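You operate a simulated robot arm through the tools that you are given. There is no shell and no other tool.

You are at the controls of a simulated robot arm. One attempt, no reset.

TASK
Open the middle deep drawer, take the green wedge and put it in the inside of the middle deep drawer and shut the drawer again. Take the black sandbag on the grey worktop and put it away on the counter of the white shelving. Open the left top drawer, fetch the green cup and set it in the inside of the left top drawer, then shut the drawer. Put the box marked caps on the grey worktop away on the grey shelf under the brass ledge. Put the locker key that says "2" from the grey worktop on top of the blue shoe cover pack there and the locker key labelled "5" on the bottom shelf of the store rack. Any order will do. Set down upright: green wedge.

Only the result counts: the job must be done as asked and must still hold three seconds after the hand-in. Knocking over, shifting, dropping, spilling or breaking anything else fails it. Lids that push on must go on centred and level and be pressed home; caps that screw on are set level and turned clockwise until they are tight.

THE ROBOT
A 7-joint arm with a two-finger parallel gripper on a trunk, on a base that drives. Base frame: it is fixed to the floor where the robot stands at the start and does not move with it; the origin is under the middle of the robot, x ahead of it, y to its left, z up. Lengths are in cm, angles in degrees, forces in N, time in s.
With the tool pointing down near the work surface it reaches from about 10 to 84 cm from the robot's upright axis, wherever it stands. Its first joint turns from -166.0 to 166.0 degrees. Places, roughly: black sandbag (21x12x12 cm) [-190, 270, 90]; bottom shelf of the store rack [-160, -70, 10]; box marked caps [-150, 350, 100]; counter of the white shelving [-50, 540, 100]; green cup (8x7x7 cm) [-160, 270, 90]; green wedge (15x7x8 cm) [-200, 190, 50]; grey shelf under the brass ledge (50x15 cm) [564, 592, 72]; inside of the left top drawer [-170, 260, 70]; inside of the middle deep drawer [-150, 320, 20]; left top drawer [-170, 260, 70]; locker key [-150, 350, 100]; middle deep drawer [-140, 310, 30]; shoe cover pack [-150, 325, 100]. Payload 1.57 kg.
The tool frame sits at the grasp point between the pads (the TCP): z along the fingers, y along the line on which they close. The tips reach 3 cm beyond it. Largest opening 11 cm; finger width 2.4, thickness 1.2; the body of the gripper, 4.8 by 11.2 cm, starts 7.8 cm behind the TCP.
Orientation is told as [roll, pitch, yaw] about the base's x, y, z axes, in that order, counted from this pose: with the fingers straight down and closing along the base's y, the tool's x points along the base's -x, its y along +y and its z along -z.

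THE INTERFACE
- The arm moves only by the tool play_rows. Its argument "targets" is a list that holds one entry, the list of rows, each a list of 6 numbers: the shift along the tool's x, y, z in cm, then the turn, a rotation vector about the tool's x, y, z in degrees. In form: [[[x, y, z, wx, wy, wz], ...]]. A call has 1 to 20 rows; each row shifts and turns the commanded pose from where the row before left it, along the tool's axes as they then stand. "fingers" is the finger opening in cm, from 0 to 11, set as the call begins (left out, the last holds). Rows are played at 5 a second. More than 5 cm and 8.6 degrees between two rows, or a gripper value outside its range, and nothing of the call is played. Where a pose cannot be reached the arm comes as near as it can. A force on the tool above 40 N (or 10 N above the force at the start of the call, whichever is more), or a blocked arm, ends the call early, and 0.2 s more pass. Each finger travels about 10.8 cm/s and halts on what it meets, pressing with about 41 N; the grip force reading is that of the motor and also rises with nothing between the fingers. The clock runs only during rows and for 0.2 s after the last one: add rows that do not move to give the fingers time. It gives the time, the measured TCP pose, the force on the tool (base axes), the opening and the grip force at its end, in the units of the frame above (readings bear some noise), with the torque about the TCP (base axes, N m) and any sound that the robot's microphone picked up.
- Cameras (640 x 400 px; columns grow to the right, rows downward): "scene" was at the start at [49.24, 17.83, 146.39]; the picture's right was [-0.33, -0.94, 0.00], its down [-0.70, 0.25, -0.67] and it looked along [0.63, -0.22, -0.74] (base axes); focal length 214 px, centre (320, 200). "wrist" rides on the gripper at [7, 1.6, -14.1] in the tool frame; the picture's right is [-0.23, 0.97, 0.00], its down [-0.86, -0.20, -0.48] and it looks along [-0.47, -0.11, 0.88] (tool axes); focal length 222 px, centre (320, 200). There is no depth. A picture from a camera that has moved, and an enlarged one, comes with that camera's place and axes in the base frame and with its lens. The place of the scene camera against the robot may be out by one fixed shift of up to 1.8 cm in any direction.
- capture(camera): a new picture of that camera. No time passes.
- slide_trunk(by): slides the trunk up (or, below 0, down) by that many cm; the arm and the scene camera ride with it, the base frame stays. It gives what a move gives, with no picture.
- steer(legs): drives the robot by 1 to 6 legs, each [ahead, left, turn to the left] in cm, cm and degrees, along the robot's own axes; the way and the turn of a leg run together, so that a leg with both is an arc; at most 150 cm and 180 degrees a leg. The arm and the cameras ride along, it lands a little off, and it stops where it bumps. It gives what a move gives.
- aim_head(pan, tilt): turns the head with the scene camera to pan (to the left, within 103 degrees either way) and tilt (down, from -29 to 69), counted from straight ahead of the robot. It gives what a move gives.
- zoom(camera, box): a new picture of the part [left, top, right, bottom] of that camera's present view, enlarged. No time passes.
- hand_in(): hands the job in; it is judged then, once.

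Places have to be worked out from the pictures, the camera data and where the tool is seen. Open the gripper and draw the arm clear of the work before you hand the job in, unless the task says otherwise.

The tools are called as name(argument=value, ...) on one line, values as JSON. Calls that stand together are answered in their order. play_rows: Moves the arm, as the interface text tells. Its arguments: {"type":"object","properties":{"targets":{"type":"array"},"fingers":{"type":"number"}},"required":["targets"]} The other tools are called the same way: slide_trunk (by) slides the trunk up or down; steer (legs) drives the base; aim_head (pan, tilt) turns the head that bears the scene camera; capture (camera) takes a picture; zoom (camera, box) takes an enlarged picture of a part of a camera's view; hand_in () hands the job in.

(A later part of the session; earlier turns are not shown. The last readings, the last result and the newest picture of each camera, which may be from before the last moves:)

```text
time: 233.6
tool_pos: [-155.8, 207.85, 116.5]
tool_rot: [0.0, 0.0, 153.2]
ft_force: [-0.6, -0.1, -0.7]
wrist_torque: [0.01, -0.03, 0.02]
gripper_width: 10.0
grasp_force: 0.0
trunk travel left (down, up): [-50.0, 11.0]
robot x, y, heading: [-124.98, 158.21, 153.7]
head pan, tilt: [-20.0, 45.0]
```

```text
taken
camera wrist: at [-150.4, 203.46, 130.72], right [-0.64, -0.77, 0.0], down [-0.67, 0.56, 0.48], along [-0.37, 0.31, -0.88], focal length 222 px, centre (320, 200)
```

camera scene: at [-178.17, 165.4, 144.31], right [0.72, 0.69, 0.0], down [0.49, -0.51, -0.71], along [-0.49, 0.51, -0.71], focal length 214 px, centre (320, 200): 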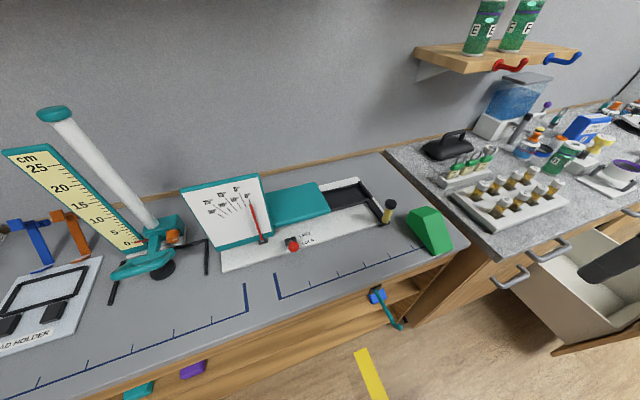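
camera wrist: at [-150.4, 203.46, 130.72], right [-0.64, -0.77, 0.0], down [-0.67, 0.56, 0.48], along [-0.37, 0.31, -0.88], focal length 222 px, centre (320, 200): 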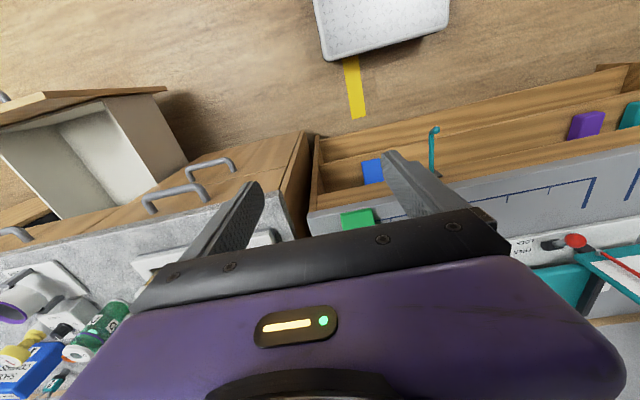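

The wedge stands as left. I move the TCP over it (about 27 forward, 3 left) at height and check with the wrist camera.

play_rows(targets=[[[-3.8, 0.44, 0.6, 0, 0, 0], [-3.8, 0.44, 0.6, 0, 0, 0], [-3.8, 0.44, 0.6, 0, 0, 0], [-3.8, 0.44, 0.6, 0, 0, 0], [-3.8, 0.44, 0.6, 0, 0, 0], [-3.8, 0.44, 0.6, 0, 0, 0], [-3.8, 0.44, 0.6, 0, 0, 0], [0, 0, 0, 0, 0, 0]]])

capture(camera="wrist")

capture(camera="scene")

```text
time: 235.4
tool_pos: [-180.85, 217.11, 112.4]
tool_rot: [0.1, 0.0, 153.3]
ft_force: [-0.1, -0.6, -0.3]
wrist_torque: [0.02, 0.04, -0.02]
gripper_width: 10.0
grasp_force: 0.0
trunk travel left (down, up): [-50.0, 11.0]
robot x, y, heading: [-124.89, 158.21, 153.7]
head pan, tilt: [-20.0, 45.0]
```

```text
taken
camera wrist: at [-175.44, 212.54, 126.36], right [-0.64, -0.77, 0.0], down [-0.67, 0.56, 0.48], along [-0.37, 0.31, -0.88], focal length 222 px, centre (320, 200)
```

wrist: 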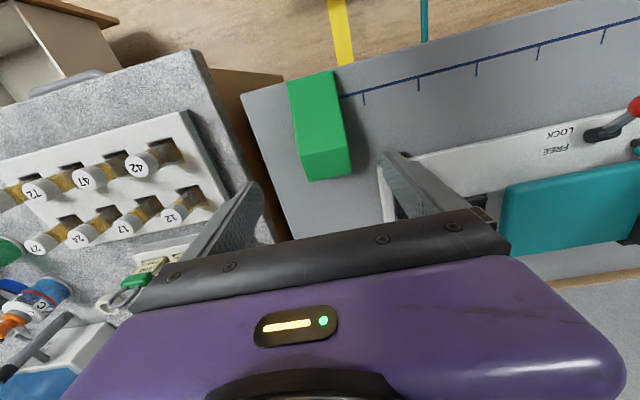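

```text
taken
camera scene: at [-178.17, 165.39, 144.31], right [0.72, 0.69, 0.0], down [0.49, -0.51, -0.71], along [-0.49, 0.51, -0.71], focal length 214 px, centre (320, 200)
```

scene: 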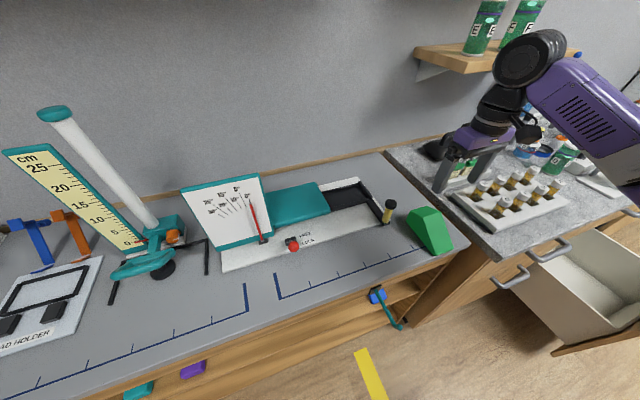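

The wedge is 0.5 cm left of the TCP and square to it. I shift slightly, open to 9.4, descend to z≈93.7 and grip it across its width.

play_rows(targets=[[[-0.6, 0.5, 3, 0, 0, 0], [0, 0, 4, 0, 0, 0], [0, 0, 4, 0, 0, 0], [0, 0, 4, 0, 0, 0], [0, 0, 2, 0, 0, 0], [0, 0, 0, 0, 0, 0]]], fingers=9.4)

capture(camera="wrist")

```text
time: 236.8
tool_pos: [-181.5, 216.94, 95.32]
tool_rot: [0.0, 0.1, 153.3]
ft_force: [0.7, 0.1, 0.0]
wrist_torque: [-0.03, -0.03, 0.01]
gripper_width: 9.42
grasp_force: 0.1
trunk travel left (down, up): [-50.0, 11.0]
robot x, y, heading: [-124.56, 157.74, 153.7]
head pan, tilt: [-20.0, 45.0]
```

```text
taken
camera wrist: at [-176.09, 212.4, 109.51], right [-0.64, -0.77, 0.0], down [-0.67, 0.56, 0.48], along [-0.37, 0.31, -0.88], focal length 222 px, centre (320, 200)
```

wrist: 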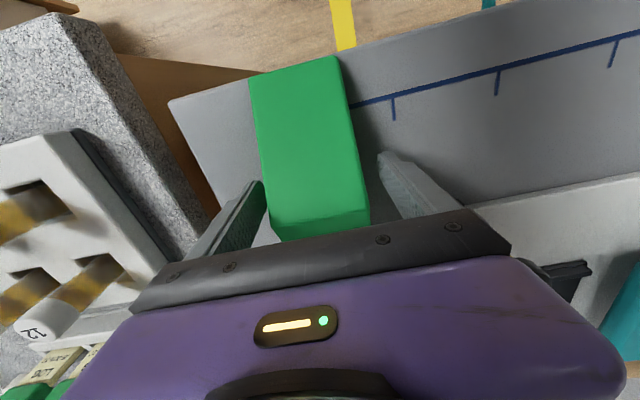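

Aligned. Down 1.6 cm more and close.

play_rows(targets=[[[0, 0, 0.8, 0, 0, 0], [0, 0, 0.8, 0, 0, 0], [0, 0, 0, 0, 0, 0]]])

play_rows(targets=[[[0, 0, 0, 0, 0, 0], [0, 0, 0, 0, 0, 0], [0, 0, 0, 0, 0, 0], [0, 0, 0, 0, 0, 0]]], fingers=5)

play_rows(targets=[[[0, 0, -3, 0, 0, 0], [0, 0, -4, 0, 0, 0], [0, 0, -4, 0, 0, 0], [0, 0, -4, 0, 0, 0], [0, 0, -2, 0, 0, 0], [0, 0, 0, 0, 0, 0]]])

capture(camera="wrist")

```text
time: 237.6
tool_pos: [-181.58, 217.1, 93.73]
tool_rot: [0.0, 0.0, 153.4]
ft_force: [0.2, -0.3, 0.6]
wrist_torque: [0.02, 0.01, 0.03]
gripper_width: 9.41
grasp_force: 0.1
trunk travel left (down, up): [-50.0, 11.0]
robot x, y, heading: [-124.71, 158.38, 153.5]
head pan, tilt: [-20.0, 45.0]
```

```text
time: 238.6
tool_pos: [-181.61, 217.11, 93.79]
tool_rot: [0.0, 0.1, 153.4]
ft_force: [-0.8, -0.3, 0.4]
wrist_torque: [-0.01, 0.06, 0.05]
gripper_width: 6.73
grasp_force: 40.7
trunk travel left (down, up): [-50.0, 11.0]
robot x, y, heading: [-124.73, 158.03, 153.6]
head pan, tilt: [-20.0, 45.0]
```

```text
time: 240.0
tool_pos: [-181.79, 217.06, 110.9]
tool_rot: [0.1, 0.1, 153.2]
ft_force: [-0.3, -0.6, 0.1]
wrist_torque: [0.01, 0.0, -0.01]
gripper_width: 6.7
grasp_force: 41.1
trunk travel left (down, up): [-50.0, 11.0]
robot x, y, heading: [-124.76, 157.87, 153.5]
head pan, tilt: [-20.0, 45.0]
```

```text
taken
camera wrist: at [-176.37, 212.48, 125.01], right [-0.64, -0.77, 0.0], down [-0.67, 0.56, 0.48], along [-0.37, 0.31, -0.88], focal length 222 px, centre (320, 200)
```

wrist: 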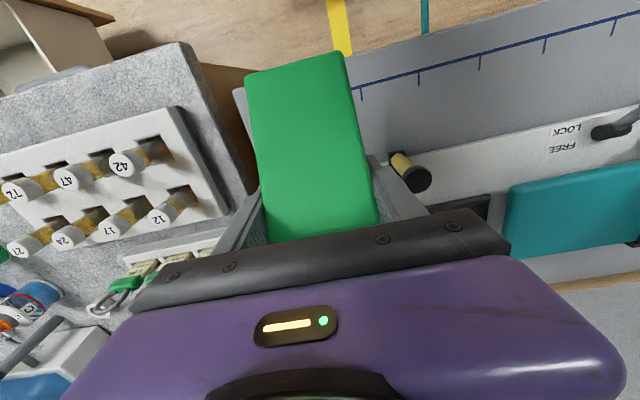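

Wedge lifted (its base 3.8 cm below the TCP). I draw the arm in 12 cm, back off 25, and drive right 101 to the open drawer.

play_rows(targets=[[[4, 0, 0, 0, 0, 0], [4, 0, 0, 0, 0, 0], [4, 0, 0, 0, 0, 0], [0, 0, 0, 0, 0, 0]]])

steer(legs=[[-25, 0, 0], [0, -101, 0]])

aim_head(pan=-40, tilt=50)

capture(camera="scene")

capture(camera="wrist")

```text
time: 241.0
tool_pos: [-171.13, 211.68, 110.67]
tool_rot: [0.0, 0.1, 153.3]
ft_force: [-0.1, 0.2, -0.1]
wrist_torque: [0.03, 0.02, -0.02]
gripper_width: 6.74
grasp_force: 40.5
trunk travel left (down, up): [-50.0, 11.0]
robot x, y, heading: [-124.32, 157.79, 153.5]
head pan, tilt: [-20.0, 45.0]
```

```text
time: 247.6
tool_pos: [-102.53, 290.49, 110.84]
tool_rot: [-0.1, 0.0, 152.2]
ft_force: [0.6, -0.5, -0.4]
wrist_torque: [0.03, 0.02, 0.04]
gripper_width: 6.73
grasp_force: 41.5
trunk travel left (down, up): [-50.0, 11.0]
robot x, y, heading: [-56.86, 235.95, 152.5]
head pan, tilt: [-20.0, 45.0]
```

```text
time: 248.4
tool_pos: [-102.52, 290.39, 110.78]
tool_rot: [0.0, -0.1, 152.2]
ft_force: [0.5, -0.3, 0.4]
wrist_torque: [-0.02, 0.02, 0.01]
gripper_width: 6.7
grasp_force: 40.9
trunk travel left (down, up): [-50.0, 11.0]
robot x, y, heading: [-56.47, 235.76, 152.3]
head pan, tilt: [-40.0, 50.0]
```

```text
taken
camera scene: at [-107.87, 245.4, 143.62], right [0.92, 0.38, 0.0], down [0.29, -0.71, -0.64], along [-0.25, 0.59, -0.77], focal length 214 px, centre (320, 200)
```

scene: 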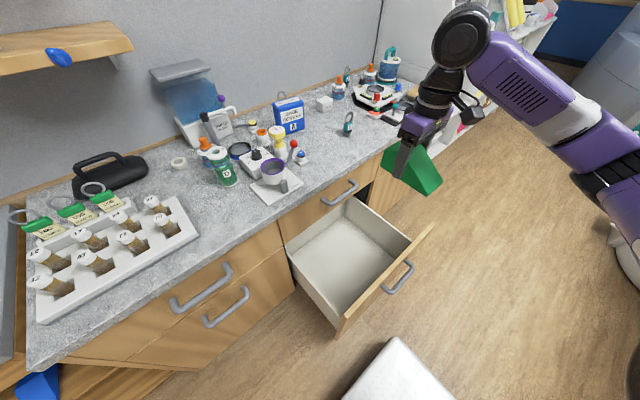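

```text
taken
camera wrist: at [-97.18, 285.78, 124.92], right [-0.66, -0.76, 0.0], down [-0.66, 0.58, 0.48], along [-0.36, 0.31, -0.88], focal length 222 px, centre (320, 200)
```

wrist: 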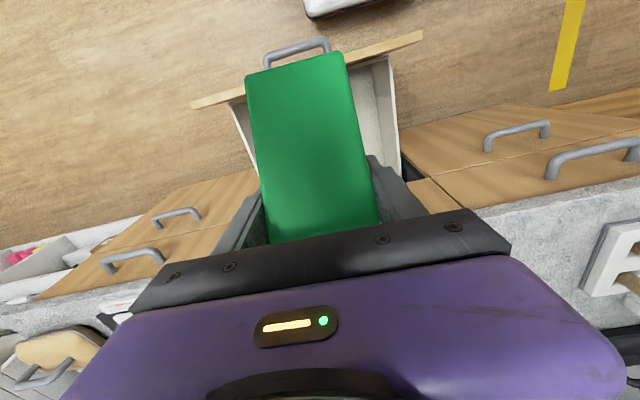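

Heading drifted 1°, which I correct. Since the drawer's front panel would block the forearm from the front, I'll reach in from the left side: I move the base left 30, then swing the tool to the robot's right (about 37 ahead, 58 right).

steer(legs=[[0, 0, 1], [0, 30, 0]])

play_rows(targets=[[[2.6, -3.4, 0, 0, 0, 0], [2.6, -3.4, 0, 0, 0, 0], [2.6, -3.4, 0, 0, 0, 0], [2.6, -3.4, 0, 0, 0, 0], [2.6, -3.4, 0, 0, 0, 0], [2.6, -3.4, 0, 0, 0, 0], [2.6, -3.4, 0, 0, 0, 0], [2.6, -3.4, 0, 0, 0, 0], [0, 0, 0, 0, 0, 0]]])

aim_head(pan=-60, tilt=50)

capture(camera="scene")

```text
time: 250.8
tool_pos: [-117.2, 262.37, 110.7]
tool_rot: [-0.1, 0.0, 153.8]
ft_force: [0.2, 0.2, -1.2]
wrist_torque: [-0.02, 0.0, 0.01]
gripper_width: 6.72
grasp_force: 41.1
trunk travel left (down, up): [-50.0, 11.0]
robot x, y, heading: [-70.46, 209.2, 154.1]
head pan, tilt: [-40.0, 50.0]
```

```text
time: 252.8
tool_pos: [-86.4, 277.53, 110.97]
tool_rot: [0.0, 0.0, 153.8]
ft_force: [-0.8, -0.1, -0.5]
wrist_torque: [0.01, 0.01, -0.01]
gripper_width: 6.71
grasp_force: 41.4
trunk travel left (down, up): [-50.0, 11.0]
robot x, y, heading: [-70.24, 208.96, 154.0]
head pan, tilt: [-40.0, 50.0]
```

```text
time: 253.6
tool_pos: [-86.47, 277.35, 110.91]
tool_rot: [0.0, 0.0, 153.9]
ft_force: [-0.1, -0.2, -0.2]
wrist_torque: [0.01, -0.04, -0.01]
gripper_width: 6.74
grasp_force: 41.1
trunk travel left (down, up): [-50.0, 11.0]
robot x, y, heading: [-70.55, 209.02, 154.1]
head pan, tilt: [-60.0, 50.0]
```

```text
taken
camera scene: at [-118.69, 217.86, 143.62], right [1.0, 0.07, 0.0], down [0.06, -0.76, -0.64], along [-0.05, 0.64, -0.77], focal length 214 px, centre (320, 200)
```

scene: 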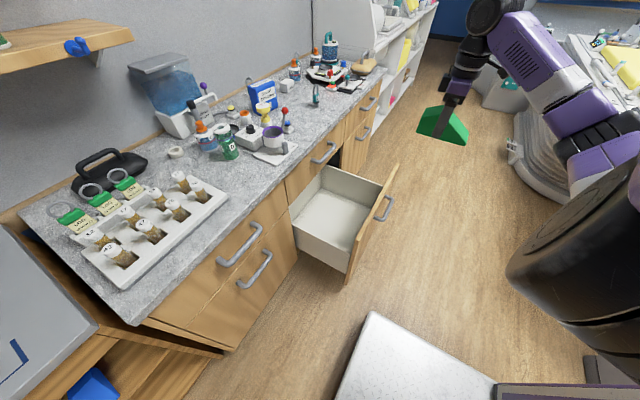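

The arm now reaches out to the right of the robot. I shift 5 cm further right and drive ahead 28 cm, so the wedge comes over the open drawer from its left side.

play_rows(targets=[[[0, -2.5, 0, 0, 0, 0], [0, -2.5, 0, 0, 0, 0], [0, 0, 0, 0, 0, 0]]])

steer(legs=[[28, 0, -0.6]])

capture(camera="scene")

capture(camera="wrist")

```text
time: 254.4
tool_pos: [-84.28, 281.9, 110.99]
tool_rot: [0.0, 0.0, 153.8]
ft_force: [0.3, 0.1, -1.1]
wrist_torque: [0.02, 0.0, -0.02]
gripper_width: 6.73
grasp_force: 40.3
trunk travel left (down, up): [-50.0, 11.0]
robot x, y, heading: [-70.21, 208.82, 153.9]
head pan, tilt: [-60.0, 50.0]
```

```text
time: 256.4
tool_pos: [-108.42, 294.47, 111.0]
tool_rot: [0.1, 0.0, 153.1]
ft_force: [-0.6, 0.3, -0.6]
wrist_torque: [0.0, 0.01, 0.0]
gripper_width: 6.72
grasp_force: 40.9
trunk travel left (down, up): [-50.0, 11.0]
robot x, y, heading: [-95.18, 221.12, 153.5]
head pan, tilt: [-60.0, 50.0]
```

```text
taken
camera scene: at [-143.58, 230.73, 143.63], right [1.0, 0.06, 0.0], down [0.05, -0.76, -0.64], along [-0.04, 0.64, -0.77], focal length 214 px, centre (320, 200)
```

scene: 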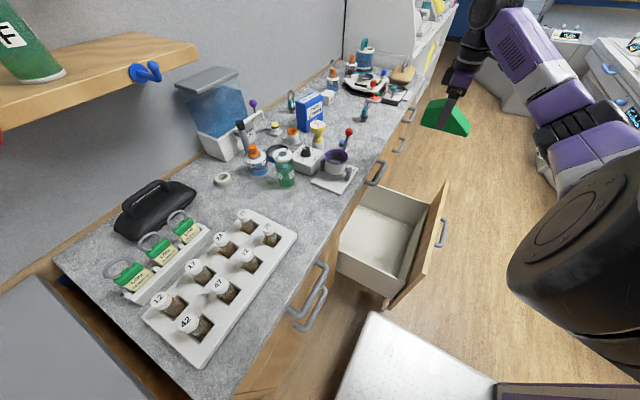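

```text
taken
camera wrist: at [-102.93, 289.91, 125.05], right [-0.64, -0.77, 0.0], down [-0.67, 0.56, 0.48], along [-0.37, 0.31, -0.88], focal length 222 px, centre (320, 200)
```

wrist: 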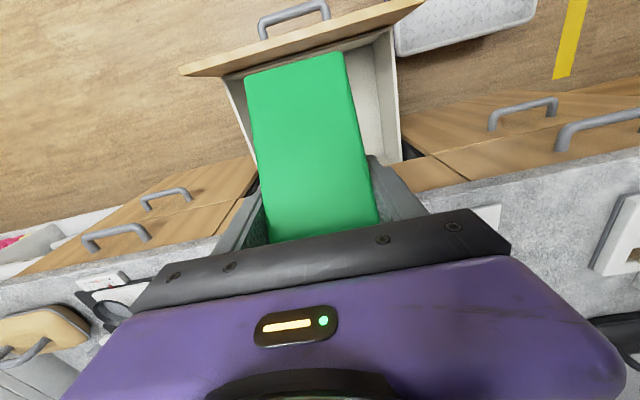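

TCP is at u≈84, n≈-13.5, right above the drawer. I lower the trunk 15 and then the arm 24 cm, and check the clearances.

slide_trunk(by=-15)

play_rows(targets=[[[0, 0, 4, 0, 0, 0], [0, 0, 4, 0, 0, 0], [0, 0, 4, 0, 0, 0], [0, 0, 4, 0, 0, 0], [0, 0, 0, 0, 0, 0]]])

capture(camera="scene")

capture(camera="wrist")

```text
time: 258.1
tool_pos: [-108.33, 294.48, 95.94]
tool_rot: [0.0, 0.1, 153.1]
ft_force: [0.3, 0.7, -0.2]
wrist_torque: [-0.01, 0.04, 0.02]
gripper_width: 6.72
grasp_force: 40.9
trunk travel left (down, up): [-35.0, 26.0]
robot x, y, heading: [-95.42, 221.44, 153.6]
head pan, tilt: [-60.0, 50.0]
```

```text
time: 259.3
tool_pos: [-108.46, 294.65, 79.98]
tool_rot: [-0.1, 0.1, 153.0]
ft_force: [0.0, -0.3, -0.2]
wrist_torque: [-0.02, -0.04, -0.01]
gripper_width: 6.7
grasp_force: 41.3
trunk travel left (down, up): [-35.0, 26.0]
robot x, y, heading: [-95.38, 221.52, 153.4]
head pan, tilt: [-60.0, 50.0]
```

```text
taken
camera scene: at [-143.58, 230.73, 128.62], right [1.0, 0.06, 0.0], down [0.05, -0.76, -0.64], along [-0.04, 0.64, -0.77], focal length 214 px, centre (320, 200)
```

scene: 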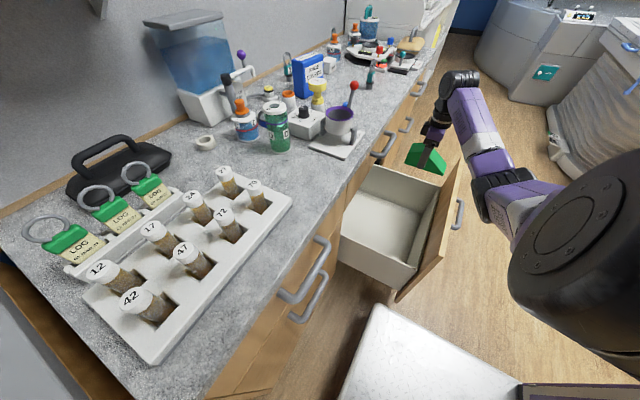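

```text
taken
camera wrist: at [-103.0, 290.03, 94.11], right [-0.64, -0.77, 0.0], down [-0.67, 0.56, 0.48], along [-0.37, 0.31, -0.88], focal length 222 px, centre (320, 200)
```

wrist: 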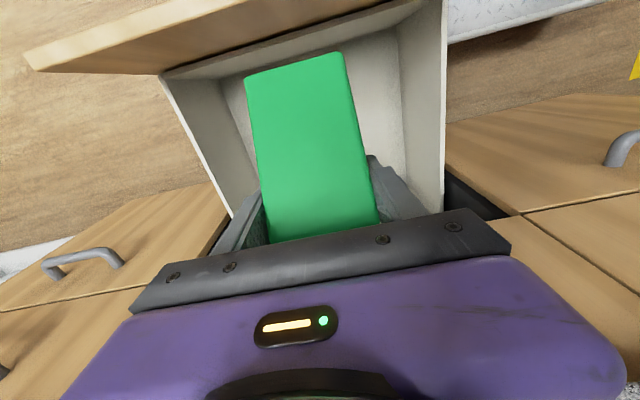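

The wedge enters the drawer opening; the box interior spans u≈67–101, so it's centred. I continue down 16 cm and watch the forearm against the front panel.

play_rows(targets=[[[0, 0, 4, 0, 0, 0], [0, 0, 4, 0, 0, 0], [0, 0, 4, 0, 0, 0], [0, 0, 4, 0, 0, 0], [0, 0, 0, 0, 0, 0]]])

capture(camera="scene")

capture(camera="wrist")

```text
time: 260.5
tool_pos: [-108.45, 294.54, 63.69]
tool_rot: [0.0, 0.0, 153.1]
ft_force: [0.2, -0.1, -1.1]
wrist_torque: [-0.01, -0.01, -0.01]
gripper_width: 6.7
grasp_force: 41.0
trunk travel left (down, up): [-35.0, 26.0]
robot x, y, heading: [-95.07, 221.7, 153.4]
head pan, tilt: [-60.0, 50.0]
```

```text
taken
camera scene: at [-143.58, 230.73, 128.62], right [1.0, 0.06, 0.0], down [0.05, -0.76, -0.64], along [-0.04, 0.64, -0.77], focal length 214 px, centre (320, 200)
```

scene: 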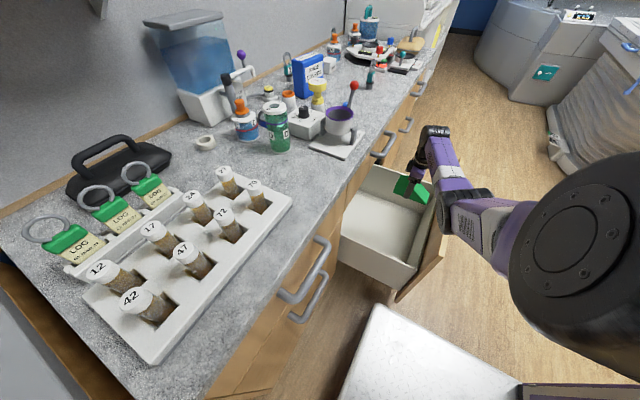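

```text
taken
camera wrist: at [-102.97, 289.94, 77.77], right [-0.64, -0.77, 0.0], down [-0.67, 0.56, 0.48], along [-0.37, 0.31, -0.88], focal length 222 px, centre (320, 200)
```

wrist: 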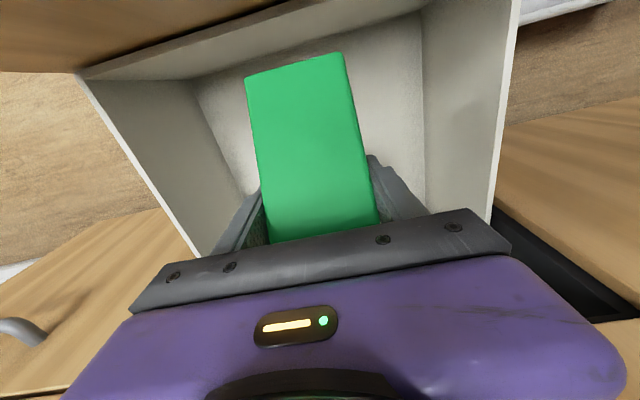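

zoom(camera="scene", box=[320, 110, 560, 310])

```text
2.00 times, centred on (440, 210) of scene
camera zoom: at [-143.58, 230.73, 128.62], right [1.0, 0.06, 0.0], down [0.05, -0.76, -0.64], along [-0.04, 0.64, -0.77], focal length 429 px, centre (80, 180)
```

zoom: 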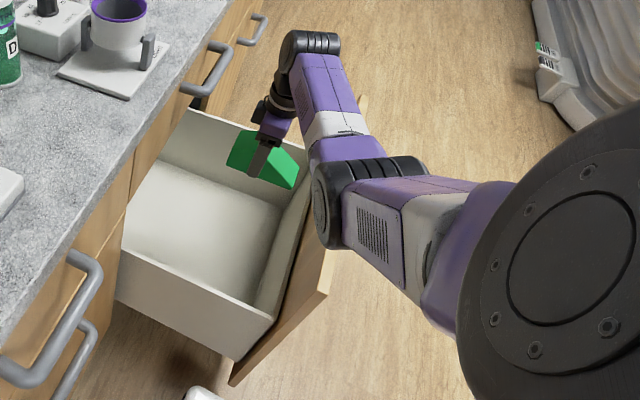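

By triangulation the drawer's side walls are only ~47 high (floor ≈ 24), and the elbow is left of the drawer at z≈94, so lowering the trunk with the arm fixed is safe. I lower the trunk 28 cm.

slide_trunk(by=-20)

capture(camera="scene")

capture(camera="wrist")

```text
time: 262.7
tool_pos: [-108.44, 294.48, 43.62]
tool_rot: [0.0, 0.0, 153.0]
ft_force: [-0.1, 0.2, -0.1]
wrist_torque: [0.02, 0.02, -0.03]
gripper_width: 6.7
grasp_force: 40.5
trunk travel left (down, up): [-15.0, 46.0]
robot x, y, heading: [-95.11, 220.97, 153.5]
head pan, tilt: [-60.0, 50.0]
```

```text
taken
camera scene: at [-143.59, 230.73, 108.63], right [1.0, 0.06, 0.0], down [0.05, -0.76, -0.64], along [-0.04, 0.64, -0.77], focal length 214 px, centre (320, 200)
```

scene: 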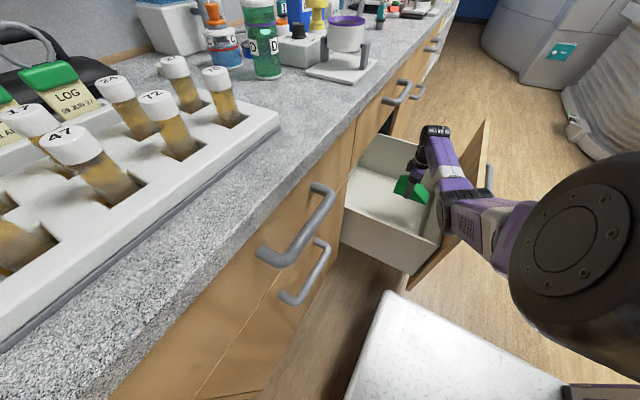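

```text
taken
camera wrist: at [-102.97, 289.95, 57.82], right [-0.64, -0.77, 0.0], down [-0.67, 0.56, 0.48], along [-0.37, 0.31, -0.88], focal length 222 px, centre (320, 200)
```

wrist: 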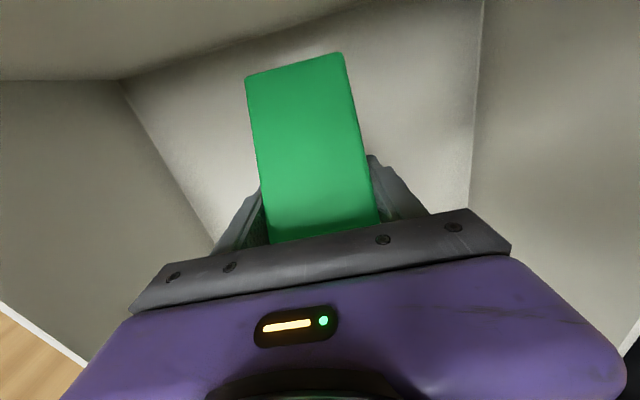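

The wedge is well inside. To keep the head clear of the worktop I go on with the arm alone: down 8 cm, checking for reach.

play_rows(targets=[[[0, 0, 2, 0, 0, 0], [0, 0, 2, 0, 0, 0], [0, 0, 2, 0, 0, 0], [0, 0, 2, 0, 0, 0], [0, 0, 0, 0, 0, 0]]])

zoom(camera="scene", box=[320, 100, 560, 300])

capture(camera="wrist")

```text
time: 263.9
tool_pos: [-108.53, 294.38, 35.74]
tool_rot: [0.0, 0.0, 153.1]
ft_force: [-0.1, 0.2, -0.3]
wrist_torque: [0.01, -0.02, 0.0]
gripper_width: 6.74
grasp_force: 41.4
trunk travel left (down, up): [-15.0, 46.0]
robot x, y, heading: [-95.3, 221.38, 153.4]
head pan, tilt: [-60.0, 50.0]
```

```text
2.00 times, centred on (440, 200) of scene
camera zoom: at [-143.59, 230.73, 108.62], right [1.0, 0.06, 0.0], down [0.05, -0.76, -0.64], along [-0.04, 0.64, -0.77], focal length 429 px, centre (80, 200)
```

zoom: 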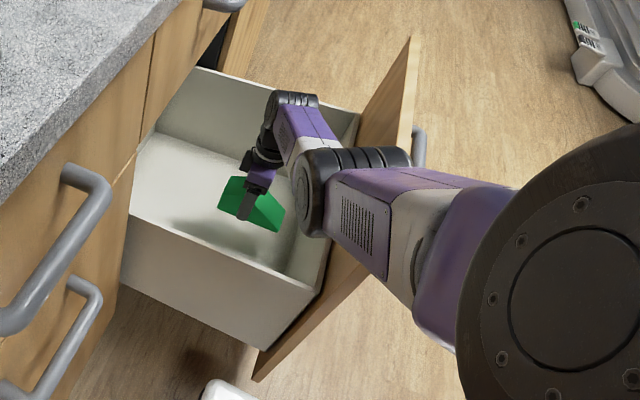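

```text
taken
camera wrist: at [-103.01, 289.88, 49.88], right [-0.64, -0.77, 0.0], down [-0.67, 0.56, 0.48], along [-0.37, 0.31, -0.88], focal length 222 px, centre (320, 200)
```

wrist: 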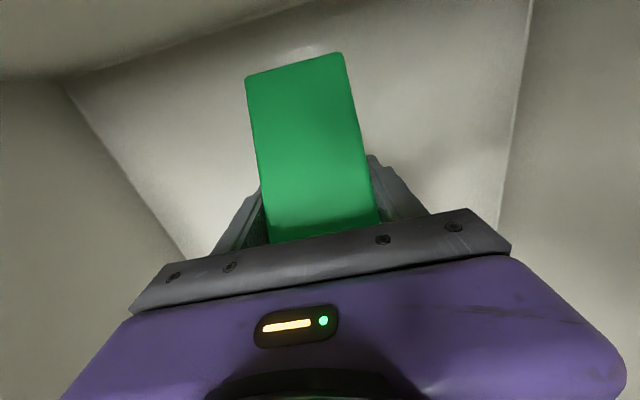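

No contact; elbow at z≈73 left of the drawer, clear of panel and wall. I continue down 6 cm.

play_rows(targets=[[[0, 0, 1.5, 0, 0, 0], [0, 0, 1.5, 0, 0, 0], [0, 0, 1.5, 0, 0, 0], [0, 0, 1, 0, 0, 0], [0, 0, 0, 0, 0, 0]]])

capture(camera="wrist")

zoom(camera="scene", box=[320, 100, 560, 300])

```text
time: 265.1
tool_pos: [-109.47, 292.69, 31.52]
tool_rot: [0.0, 0.1, 153.1]
ft_force: [-0.2, -0.2, -1.1]
wrist_torque: [-0.02, 0.0, -0.03]
gripper_width: 6.72
grasp_force: 40.9
out of reach, approached as far as the arm can: row 2, 3, 4
trunk travel left (down, up): [-15.0, 46.0]
robot x, y, heading: [-94.91, 221.35, 153.4]
head pan, tilt: [-60.0, 50.0]
```

```text
taken
camera wrist: at [-104.0, 288.1, 45.61], right [-0.64, -0.77, 0.0], down [-0.67, 0.57, 0.48], along [-0.37, 0.31, -0.88], focal length 222 px, centre (320, 200)
```

wrist: 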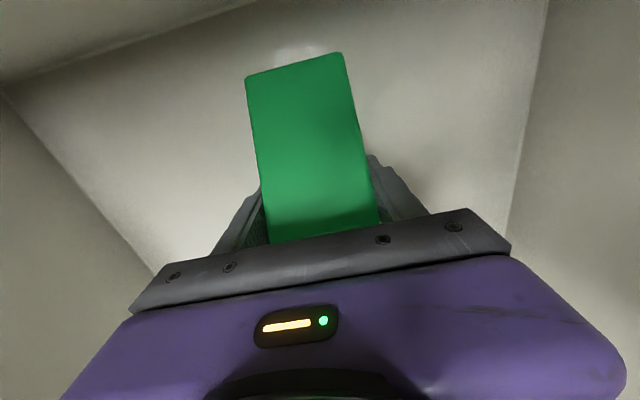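

```text
2.00 times, centred on (440, 200) of scene
camera zoom: at [-143.59, 230.73, 108.62], right [1.0, 0.06, 0.0], down [0.05, -0.76, -0.64], along [-0.04, 0.64, -0.77], focal length 429 px, centre (80, 200)
```

zoom: 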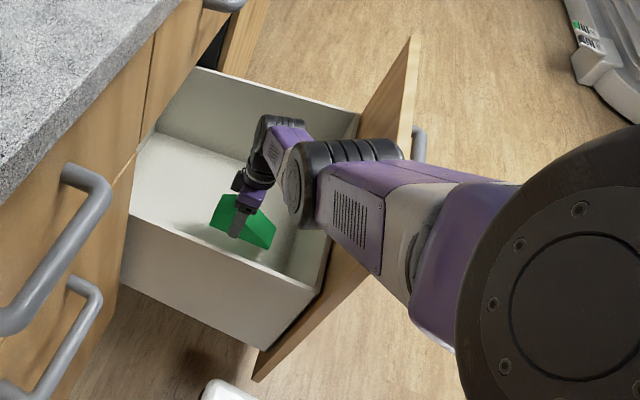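

The arm is at full stretch with ~4 cm to go. I lower the rest with the trunk in small steps, feeling for the floor.

slide_trunk(by=-2.5)

slide_trunk(by=-0.7)

slide_trunk(by=-0.5)

capture(camera="wrist")

```text
time: 265.8
tool_pos: [-109.5, 292.67, 28.93]
tool_rot: [0.0, 0.0, 153.0]
ft_force: [-0.4, -0.2, 0.9]
wrist_torque: [0.01, -0.01, 0.0]
gripper_width: 6.72
grasp_force: 40.6
trunk travel left (down, up): [-12.5, 48.5]
robot x, y, heading: [-95.25, 221.5, 153.4]
head pan, tilt: [-60.0, 50.0]
```

```text
time: 266.3
tool_pos: [-109.42, 292.66, 28.3]
tool_rot: [-0.1, 0.0, 153.0]
ft_force: [-0.7, 0.2, -0.3]
wrist_torque: [0.04, -0.03, 0.0]
gripper_width: 6.68
grasp_force: 41.3
trunk travel left (down, up): [-11.8, 49.2]
robot x, y, heading: [-94.89, 221.2, 153.5]
head pan, tilt: [-60.0, 50.0]
```

```text
time: 266.9
tool_pos: [-109.47, 292.76, 27.85]
tool_rot: [0.0, 0.1, 153.1]
ft_force: [0.6, -0.7, 0.2]
wrist_torque: [0.0, -0.03, 0.01]
gripper_width: 6.72
grasp_force: 41.3
trunk travel left (down, up): [-11.3, 49.7]
robot x, y, heading: [-94.98, 221.12, 153.3]
head pan, tilt: [-60.0, 50.0]
```

```text
taken
camera wrist: at [-103.99, 288.12, 41.93], right [-0.64, -0.77, 0.0], down [-0.67, 0.56, 0.48], along [-0.37, 0.31, -0.88], focal length 222 px, centre (320, 200)
```

wrist: 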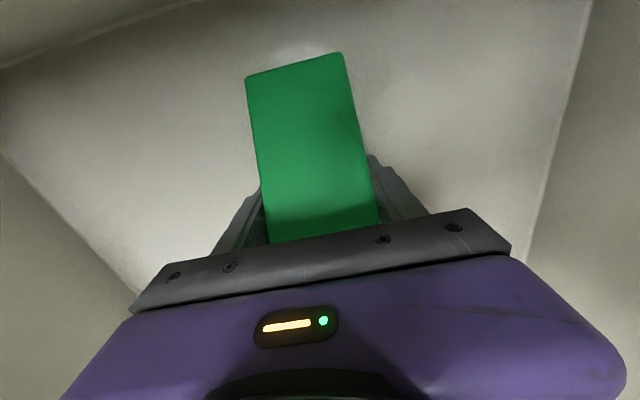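

Floor edges suggest z≈21–23.5; continuing in small trunk steps.

slide_trunk(by=-0.5)

slide_trunk(by=-0.5)

slide_trunk(by=-0.5)

slide_trunk(by=-0.5)

```text
time: 267.4
tool_pos: [-109.44, 292.61, 27.27]
tool_rot: [0.0, 0.0, 153.1]
ft_force: [0.5, -0.7, -0.3]
wrist_torque: [-0.02, 0.0, 0.0]
gripper_width: 6.73
grasp_force: 41.1
trunk travel left (down, up): [-10.8, 50.2]
robot x, y, heading: [-95.39, 221.35, 153.5]
head pan, tilt: [-60.0, 50.0]
```

```text
time: 268.0
tool_pos: [-109.45, 292.67, 26.7]
tool_rot: [0.0, 0.0, 153.0]
ft_force: [0.4, 0.0, 0.2]
wrist_torque: [-0.02, 0.01, -0.01]
gripper_width: 6.73
grasp_force: 40.5
trunk travel left (down, up): [-10.3, 50.7]
robot x, y, heading: [-95.33, 221.21, 153.6]
head pan, tilt: [-60.0, 50.0]
```

```text
time: 268.5
tool_pos: [-109.34, 292.71, 26.25]
tool_rot: [0.0, 0.0, 153.1]
ft_force: [0.2, 0.6, -0.7]
wrist_torque: [0.01, 0.01, -0.02]
gripper_width: 6.73
grasp_force: 40.7
trunk travel left (down, up): [-9.8, 51.2]
robot x, y, heading: [-95.6, 221.28, 153.4]
head pan, tilt: [-60.0, 50.0]
```

```text
time: 269.0
tool_pos: [-109.34, 292.69, 25.8]
tool_rot: [0.0, -0.1, 153.1]
ft_force: [-0.7, -0.1, -0.6]
wrist_torque: [-0.03, -0.01, -0.01]
gripper_width: 6.72
grasp_force: 40.9
trunk travel left (down, up): [-9.3, 51.7]
robot x, y, heading: [-95.14, 221.47, 153.5]
head pan, tilt: [-60.0, 50.0]
```

Still free. I look at the wedge's shadow once more and continue.

capture(camera="wrist")

capture(camera="scene")

slide_trunk(by=-0.6)

slide_trunk(by=-0.6)

slide_trunk(by=-0.6)

```text
taken
camera wrist: at [-103.99, 288.12, 39.93], right [-0.64, -0.77, 0.0], down [-0.67, 0.56, 0.48], along [-0.37, 0.31, -0.88], focal length 222 px, centre (320, 200)
```

wrist: 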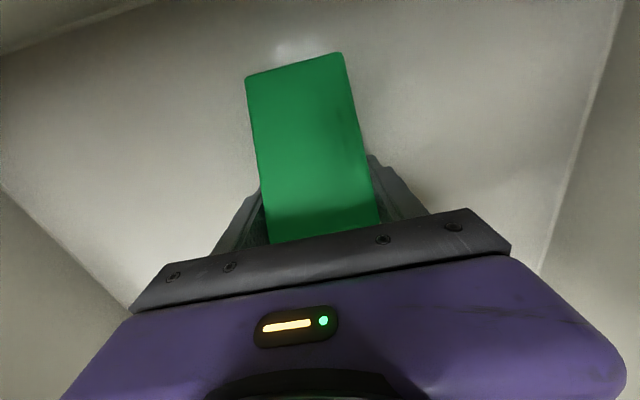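

```text
taken
camera scene: at [-143.59, 230.73, 102.92], right [1.0, 0.06, 0.0], down [0.05, -0.76, -0.64], along [-0.04, 0.64, -0.77], focal length 214 px, centre (320, 200)
```

scene: 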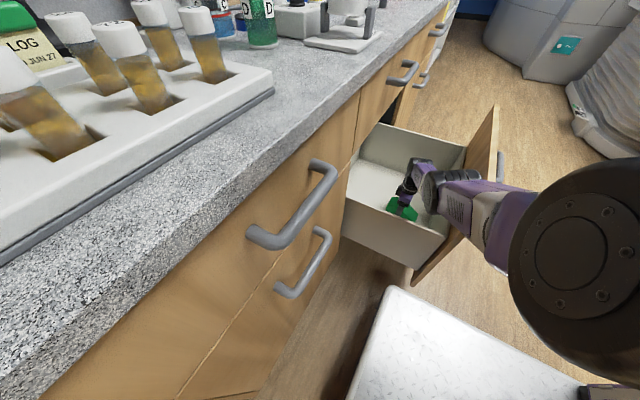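

```text
time: 269.6
tool_pos: [-109.42, 292.6, 25.23]
tool_rot: [0.0, 0.0, 153.1]
ft_force: [-0.3, -0.1, -0.3]
wrist_torque: [-0.01, 0.02, -0.02]
gripper_width: 6.73
grasp_force: 40.9
trunk travel left (down, up): [-8.7, 52.3]
robot x, y, heading: [-94.96, 221.18, 153.2]
head pan, tilt: [-60.0, 50.0]
```

```text
time: 270.1
tool_pos: [-109.4, 292.79, 24.76]
tool_rot: [-0.1, 0.0, 153.2]
ft_force: [-0.7, -1.6, 12.9]
wrist_torque: [-0.67, -0.6, -0.16]
gripper_width: 6.74
grasp_force: 40.9
trunk travel left (down, up): [-8.1, 52.9]
robot x, y, heading: [-95.06, 221.43, 153.3]
head pan, tilt: [-60.0, 50.0]
```

```text
time: 270.7
tool_pos: [-109.45, 292.94, 24.31]
tool_rot: [-0.3, -0.1, 153.1]
ft_force: [-2.4, -2.0, 34.6]
wrist_torque: [-0.51, 0.44, -0.09]
gripper_width: 6.71
grasp_force: 40.4
trunk travel left (down, up): [-7.5, 53.5]
robot x, y, heading: [-94.99, 221.29, 153.3]
head pan, tilt: [-60.0, 50.0]
```

Contact with the drawer floor (≈21). I ease up 0.4 cm, open the fingers and raise the trunk straight up.

slide_trunk(by=0.5)

play_rows(targets=[[[0, 0, 0, 0, 0, 0], [0, 0, 0, 0, 0, 0], [0, 0, 0, 0, 0, 0]]], fingers=9)

capture(camera="wrist")

slide_trunk(by=20)

capture(camera="wrist")

```text
time: 271.2
tool_pos: [-109.44, 292.46, 24.36]
tool_rot: [0.1, 0.1, 153.0]
ft_force: [0.1, 1.9, 4.1]
wrist_torque: [0.31, 0.15, -0.07]
gripper_width: 6.74
grasp_force: 40.8
trunk travel left (down, up): [-8.0, 53.0]
robot x, y, heading: [-95.34, 221.56, 153.4]
head pan, tilt: [-60.0, 50.0]
```

```text
time: 272.0
tool_pos: [-109.5, 292.65, 24.54]
tool_rot: [-0.1, 0.0, 153.2]
ft_force: [0.0, 0.6, -0.5]
wrist_torque: [0.0, 0.01, 0.01]
gripper_width: 8.98
grasp_force: 0.2
trunk travel left (down, up): [-8.0, 53.0]
robot x, y, heading: [-94.97, 221.02, 153.5]
head pan, tilt: [-60.0, 50.0]
```

```text
taken
camera wrist: at [-104.0, 288.1, 38.62], right [-0.64, -0.77, 0.0], down [-0.67, 0.57, 0.48], along [-0.37, 0.31, -0.88], focal length 222 px, centre (320, 200)
```

wrist: 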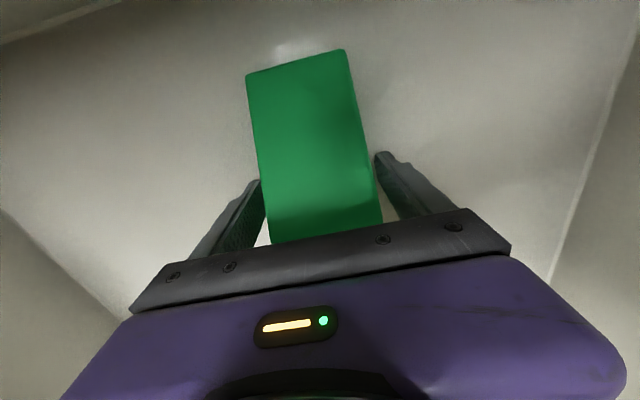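

```text
time: 274.2
tool_pos: [-109.53, 292.69, 44.52]
tool_rot: [0.0, 0.1, 153.1]
ft_force: [0.3, 0.3, 0.1]
wrist_torque: [0.0, 0.02, 0.01]
gripper_width: 9.01
grasp_force: 0.0
trunk travel left (down, up): [-28.0, 33.0]
robot x, y, heading: [-95.08, 221.62, 153.2]
head pan, tilt: [-60.0, 50.0]
```

```text
taken
camera wrist: at [-103.99, 288.12, 58.63], right [-0.64, -0.77, 0.0], down [-0.67, 0.56, 0.48], along [-0.37, 0.31, -0.88], focal length 222 px, centre (320, 200)
```

wrist: 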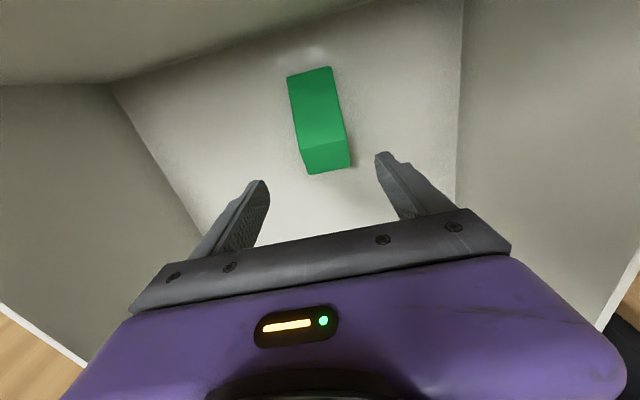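

The wedge stands upright in the middle of the drawer. I raise the trunk fully, lift the arm, and move to the front of the drawer to push it shut.

slide_trunk(by=33)

play_rows(targets=[[[0, 0, -4, 0, 0, 0], [0, 0, -4, 0, 0, 0], [0, 0, -4, 0, 0, 0], [0, 0, -4, 0, 0, 0], [0, 0, -4, 0, 0, 0], [0, 0, 0, 0, 0, 0]]], fingers=0)

steer(legs=[[-36, 0, 0], [0, -30, 0]])

capture(camera="scene")

```text
time: 277.4
tool_pos: [-109.37, 292.67, 77.49]
tool_rot: [-0.1, 0.0, 153.1]
ft_force: [-0.4, 0.4, -0.4]
wrist_torque: [-0.01, 0.01, 0.01]
gripper_width: 9.0
grasp_force: 0.1
trunk travel left (down, up): [-61.0, 0.0]
robot x, y, heading: [-95.27, 221.29, 153.5]
head pan, tilt: [-60.0, 50.0]
```

```text
time: 278.9
tool_pos: [-109.33, 292.77, 97.58]
tool_rot: [0.0, 0.1, 153.1]
ft_force: [-0.1, 0.0, 0.1]
wrist_torque: [-0.02, 0.0, -0.01]
gripper_width: 0.0
grasp_force: 21.2
trunk travel left (down, up): [-61.0, 0.0]
robot x, y, heading: [-95.01, 221.17, 153.6]
head pan, tilt: [-60.0, 50.0]
```

```text
time: 282.9
tool_pos: [-63.83, 304.07, 97.54]
tool_rot: [0.1, -0.1, 153.5]
ft_force: [0.5, -0.8, 0.3]
wrist_torque: [-0.02, 0.0, 0.04]
gripper_width: 0.01
grasp_force: 21.4
trunk travel left (down, up): [-61.0, 0.0]
robot x, y, heading: [-49.39, 232.92, 153.7]
head pan, tilt: [-60.0, 50.0]
```

```text
taken
camera scene: at [-97.65, 241.93, 154.62], right [1.0, 0.07, 0.0], down [0.05, -0.76, -0.64], along [-0.04, 0.64, -0.77], focal length 214 px, centre (320, 200)
```

scene: 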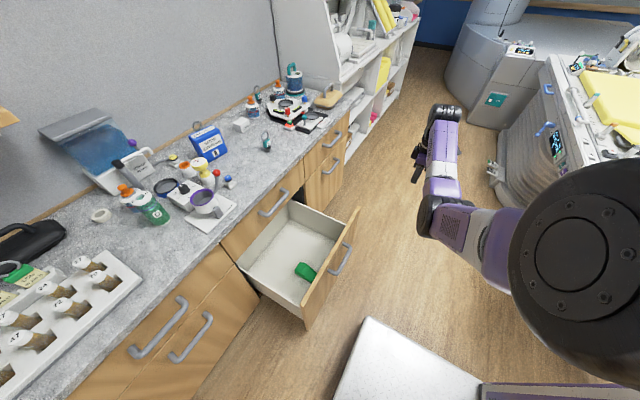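

The wedge stands in the drawer. I bring the tool left 28 cm in front of the handle, tilt it 55° and roll it so the closed fingers point at the panel.

play_rows(targets=[[[0, 4, 0, 0, 0, 0], [0, 4, 0, 0, 0, 0], [0, 4, 0, 0, 0, 0], [0, 4, 0, 0, 0, 0], [0, 4, 0, 0, 0, 0], [0, 4, 0, 0, 0, 0], [0, 4, 0, 0, 0, 0], [0, 0, 0, 0, 0, 0]]])

play_rows(targets=[[[0, 0, 0, 0, -7.9, 0], [0, 0, 0, 0, -7.9, 0], [0, 0, 0, 0, -7.9, 0], [0, 0, 0, 0, -7.9, 0], [0, 0, 0, 0, -7.8, 0], [0, 0, 0, 0, -7.8, 0], [0, 0, 0, 0, -7.8, 0], [0, 0, 0, 0, 0, 8.2], [0, 0, 0, 0, 0, 8.2], [0, 0, 0, 0, 0, 8.2], [0, 0, 0, 0, 0, 8.2], [0, 0, 0, 0, 0, 8.2], [0, 0, 0, 0, 0, 8.2], [0, 0, 0, 0, 0, 8.2], [0, 0, 0, 0, 0, 8.2], [0, 0, 0, 0, 0, 8.2], [0, 0, 0, 0, 0, 8.2], [0, 0, 0, 0, 0, 8], [0, 0, 0, 0, 0, 0]]])

slide_trunk(by=-30)

capture(camera="scene")

capture(camera="wrist")

```text
time: 284.6
tool_pos: [-76.28, 278.83, 97.49]
tool_rot: [0.1, 0.0, 153.3]
ft_force: [0.1, -0.5, 0.3]
wrist_torque: [-0.01, -0.02, -0.04]
gripper_width: 0.01
grasp_force: 21.5
trunk travel left (down, up): [-61.0, 0.0]
robot x, y, heading: [-49.14, 232.82, 153.7]
head pan, tilt: [-60.0, 50.0]
```

```text
time: 288.6
tool_pos: [-76.3, 279.08, 97.57]
tool_rot: [54.9, 0.0, 63.4]
ft_force: [0.3, 0.3, 0.0]
wrist_torque: [0.01, -0.01, -0.02]
gripper_width: 0.0
grasp_force: 21.1
trunk travel left (down, up): [-61.0, 0.0]
robot x, y, heading: [-49.08, 232.81, 153.7]
head pan, tilt: [-60.0, 50.0]
```

```text
time: 291.6
tool_pos: [-76.35, 278.96, 67.68]
tool_rot: [54.9, 0.1, 63.5]
ft_force: [0.1, 0.6, 0.3]
wrist_torque: [0.0, 0.03, -0.02]
gripper_width: 0.0
grasp_force: 20.9
trunk travel left (down, up): [-31.0, 30.0]
robot x, y, heading: [-49.25, 233.23, 153.9]
head pan, tilt: [-60.0, 50.0]
```

```text
taken
camera scene: at [-97.64, 241.94, 124.63], right [1.0, 0.07, 0.0], down [0.05, -0.76, -0.64], along [-0.04, 0.64, -0.77], focal length 214 px, centre (320, 200)
```

scene: 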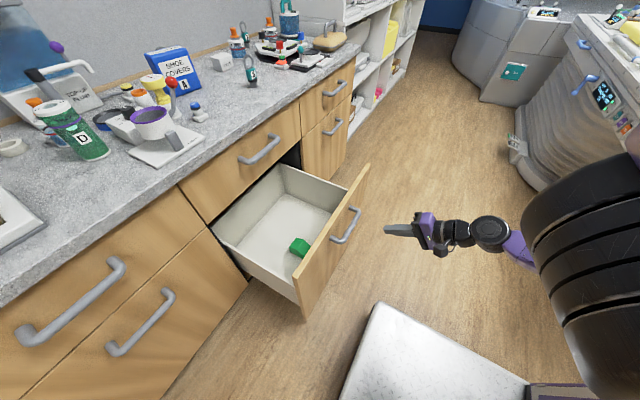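

```text
taken
camera wrist: at [-69.92, 268.06, 77.02], right [-0.4, 0.45, 0.8], down [0.84, 0.54, 0.11], along [-0.38, 0.71, -0.59], focal length 222 px, centre (320, 200)
```

wrist: 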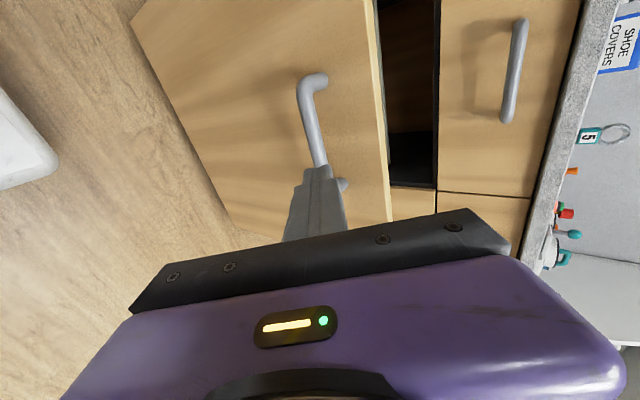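

I lower the tool 5.6 cm so the tips aim at the panel just above the bar, drive ahead 10, and then push with the arm.

play_rows(targets=[[[0, -2.3, 1.6, 0, 0, 0], [0, -2.3, 1.6, 0, 0, 0], [0, 0, 0, 0, 0, 0]]])

steer(legs=[[10, 0, 0]])

zoom(camera="wrist", box=[160, 40, 480, 240])

```text
time: 292.4
tool_pos: [-76.41, 278.83, 61.97]
tool_rot: [55.0, 0.0, 63.5]
ft_force: [1.6, 0.4, 0.3]
wrist_torque: [-0.02, -0.01, 0.01]
gripper_width: 0.0
grasp_force: 21.1
trunk travel left (down, up): [-31.0, 30.0]
robot x, y, heading: [-49.16, 232.66, 153.8]
head pan, tilt: [-60.0, 50.0]
```

```text
time: 293.6
tool_pos: [-85.58, 283.36, 61.97]
tool_rot: [55.0, -0.1, 63.4]
ft_force: [-0.5, -0.2, 0.0]
wrist_torque: [0.02, -0.06, 0.02]
gripper_width: 0.05
grasp_force: 21.4
trunk travel left (down, up): [-31.0, 30.0]
robot x, y, heading: [-58.41, 237.37, 153.8]
head pan, tilt: [-60.0, 50.0]
```

```text
2.00 times, centred on (320, 140) of wrist
camera zoom: at [-79.13, 272.42, 71.4], right [-0.4, 0.45, 0.8], down [0.83, 0.54, 0.11], along [-0.38, 0.71, -0.59], focal length 444 px, centre (320, 320)
```

zoom: 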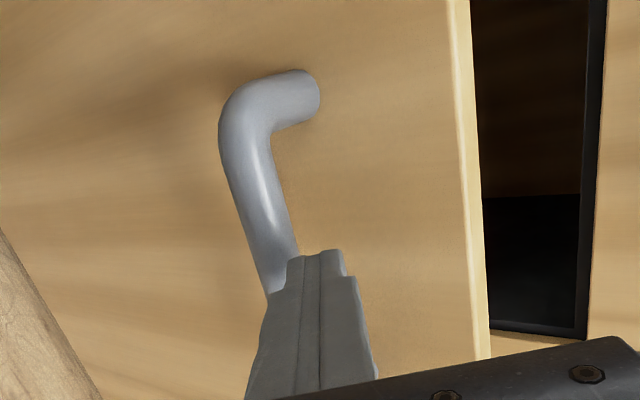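

The tips pass just above the bar. I raise 0.5 cm and push slowly.

play_rows(targets=[[[0, 0.41, -0.29, 0, 0, 0], [0, 0.69, 0.98, 0, 0, 0], [0, 0.69, 0.98, 0, 0, 0], [0, 0.69, 0.98, 0, 0, 0], [0, 0.69, 0.98, 0, 0, 0], [0, 0.69, 0.98, 0, 0, 0], [0, 0.69, 0.98, 0, 0, 0], [0, 0.69, 0.98, 0, 0, 0], [0, 0.69, 0.98, 0, 0, 0], [0, 0.69, 0.98, 0, 0, 0], [0, 0.69, 0.98, 0, 0, 0], [0, 0.69, 0.98, 0, 0, 0], [0, 0.69, 0.98, 0, 0, 0], [0, 0.69, 0.98, 0, 0, 0], [0, 0, 0, 0, 0, 0]]])

capture(camera="scene")

```text
time: 296.8
tool_pos: [-99.41, 290.39, 62.46]
tool_rot: [55.0, 0.0, 63.5]
ft_force: [-0.2, -0.4, 0.0]
wrist_torque: [-0.01, 0.02, 0.01]
gripper_width: 0.04
grasp_force: 21.4
trunk travel left (down, up): [-31.0, 30.0]
robot x, y, heading: [-58.05, 237.76, 153.9]
head pan, tilt: [-60.0, 50.0]
```

```text
taken
camera scene: at [-106.74, 246.34, 124.62], right [1.0, 0.07, 0.0], down [0.05, -0.76, -0.64], along [-0.04, 0.64, -0.77], focal length 214 px, centre (320, 200)
```

scene: 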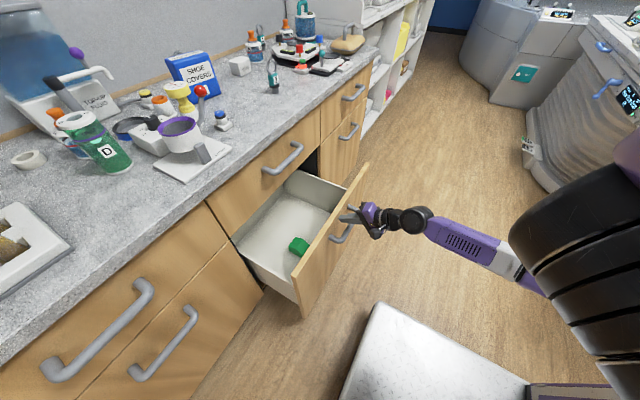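

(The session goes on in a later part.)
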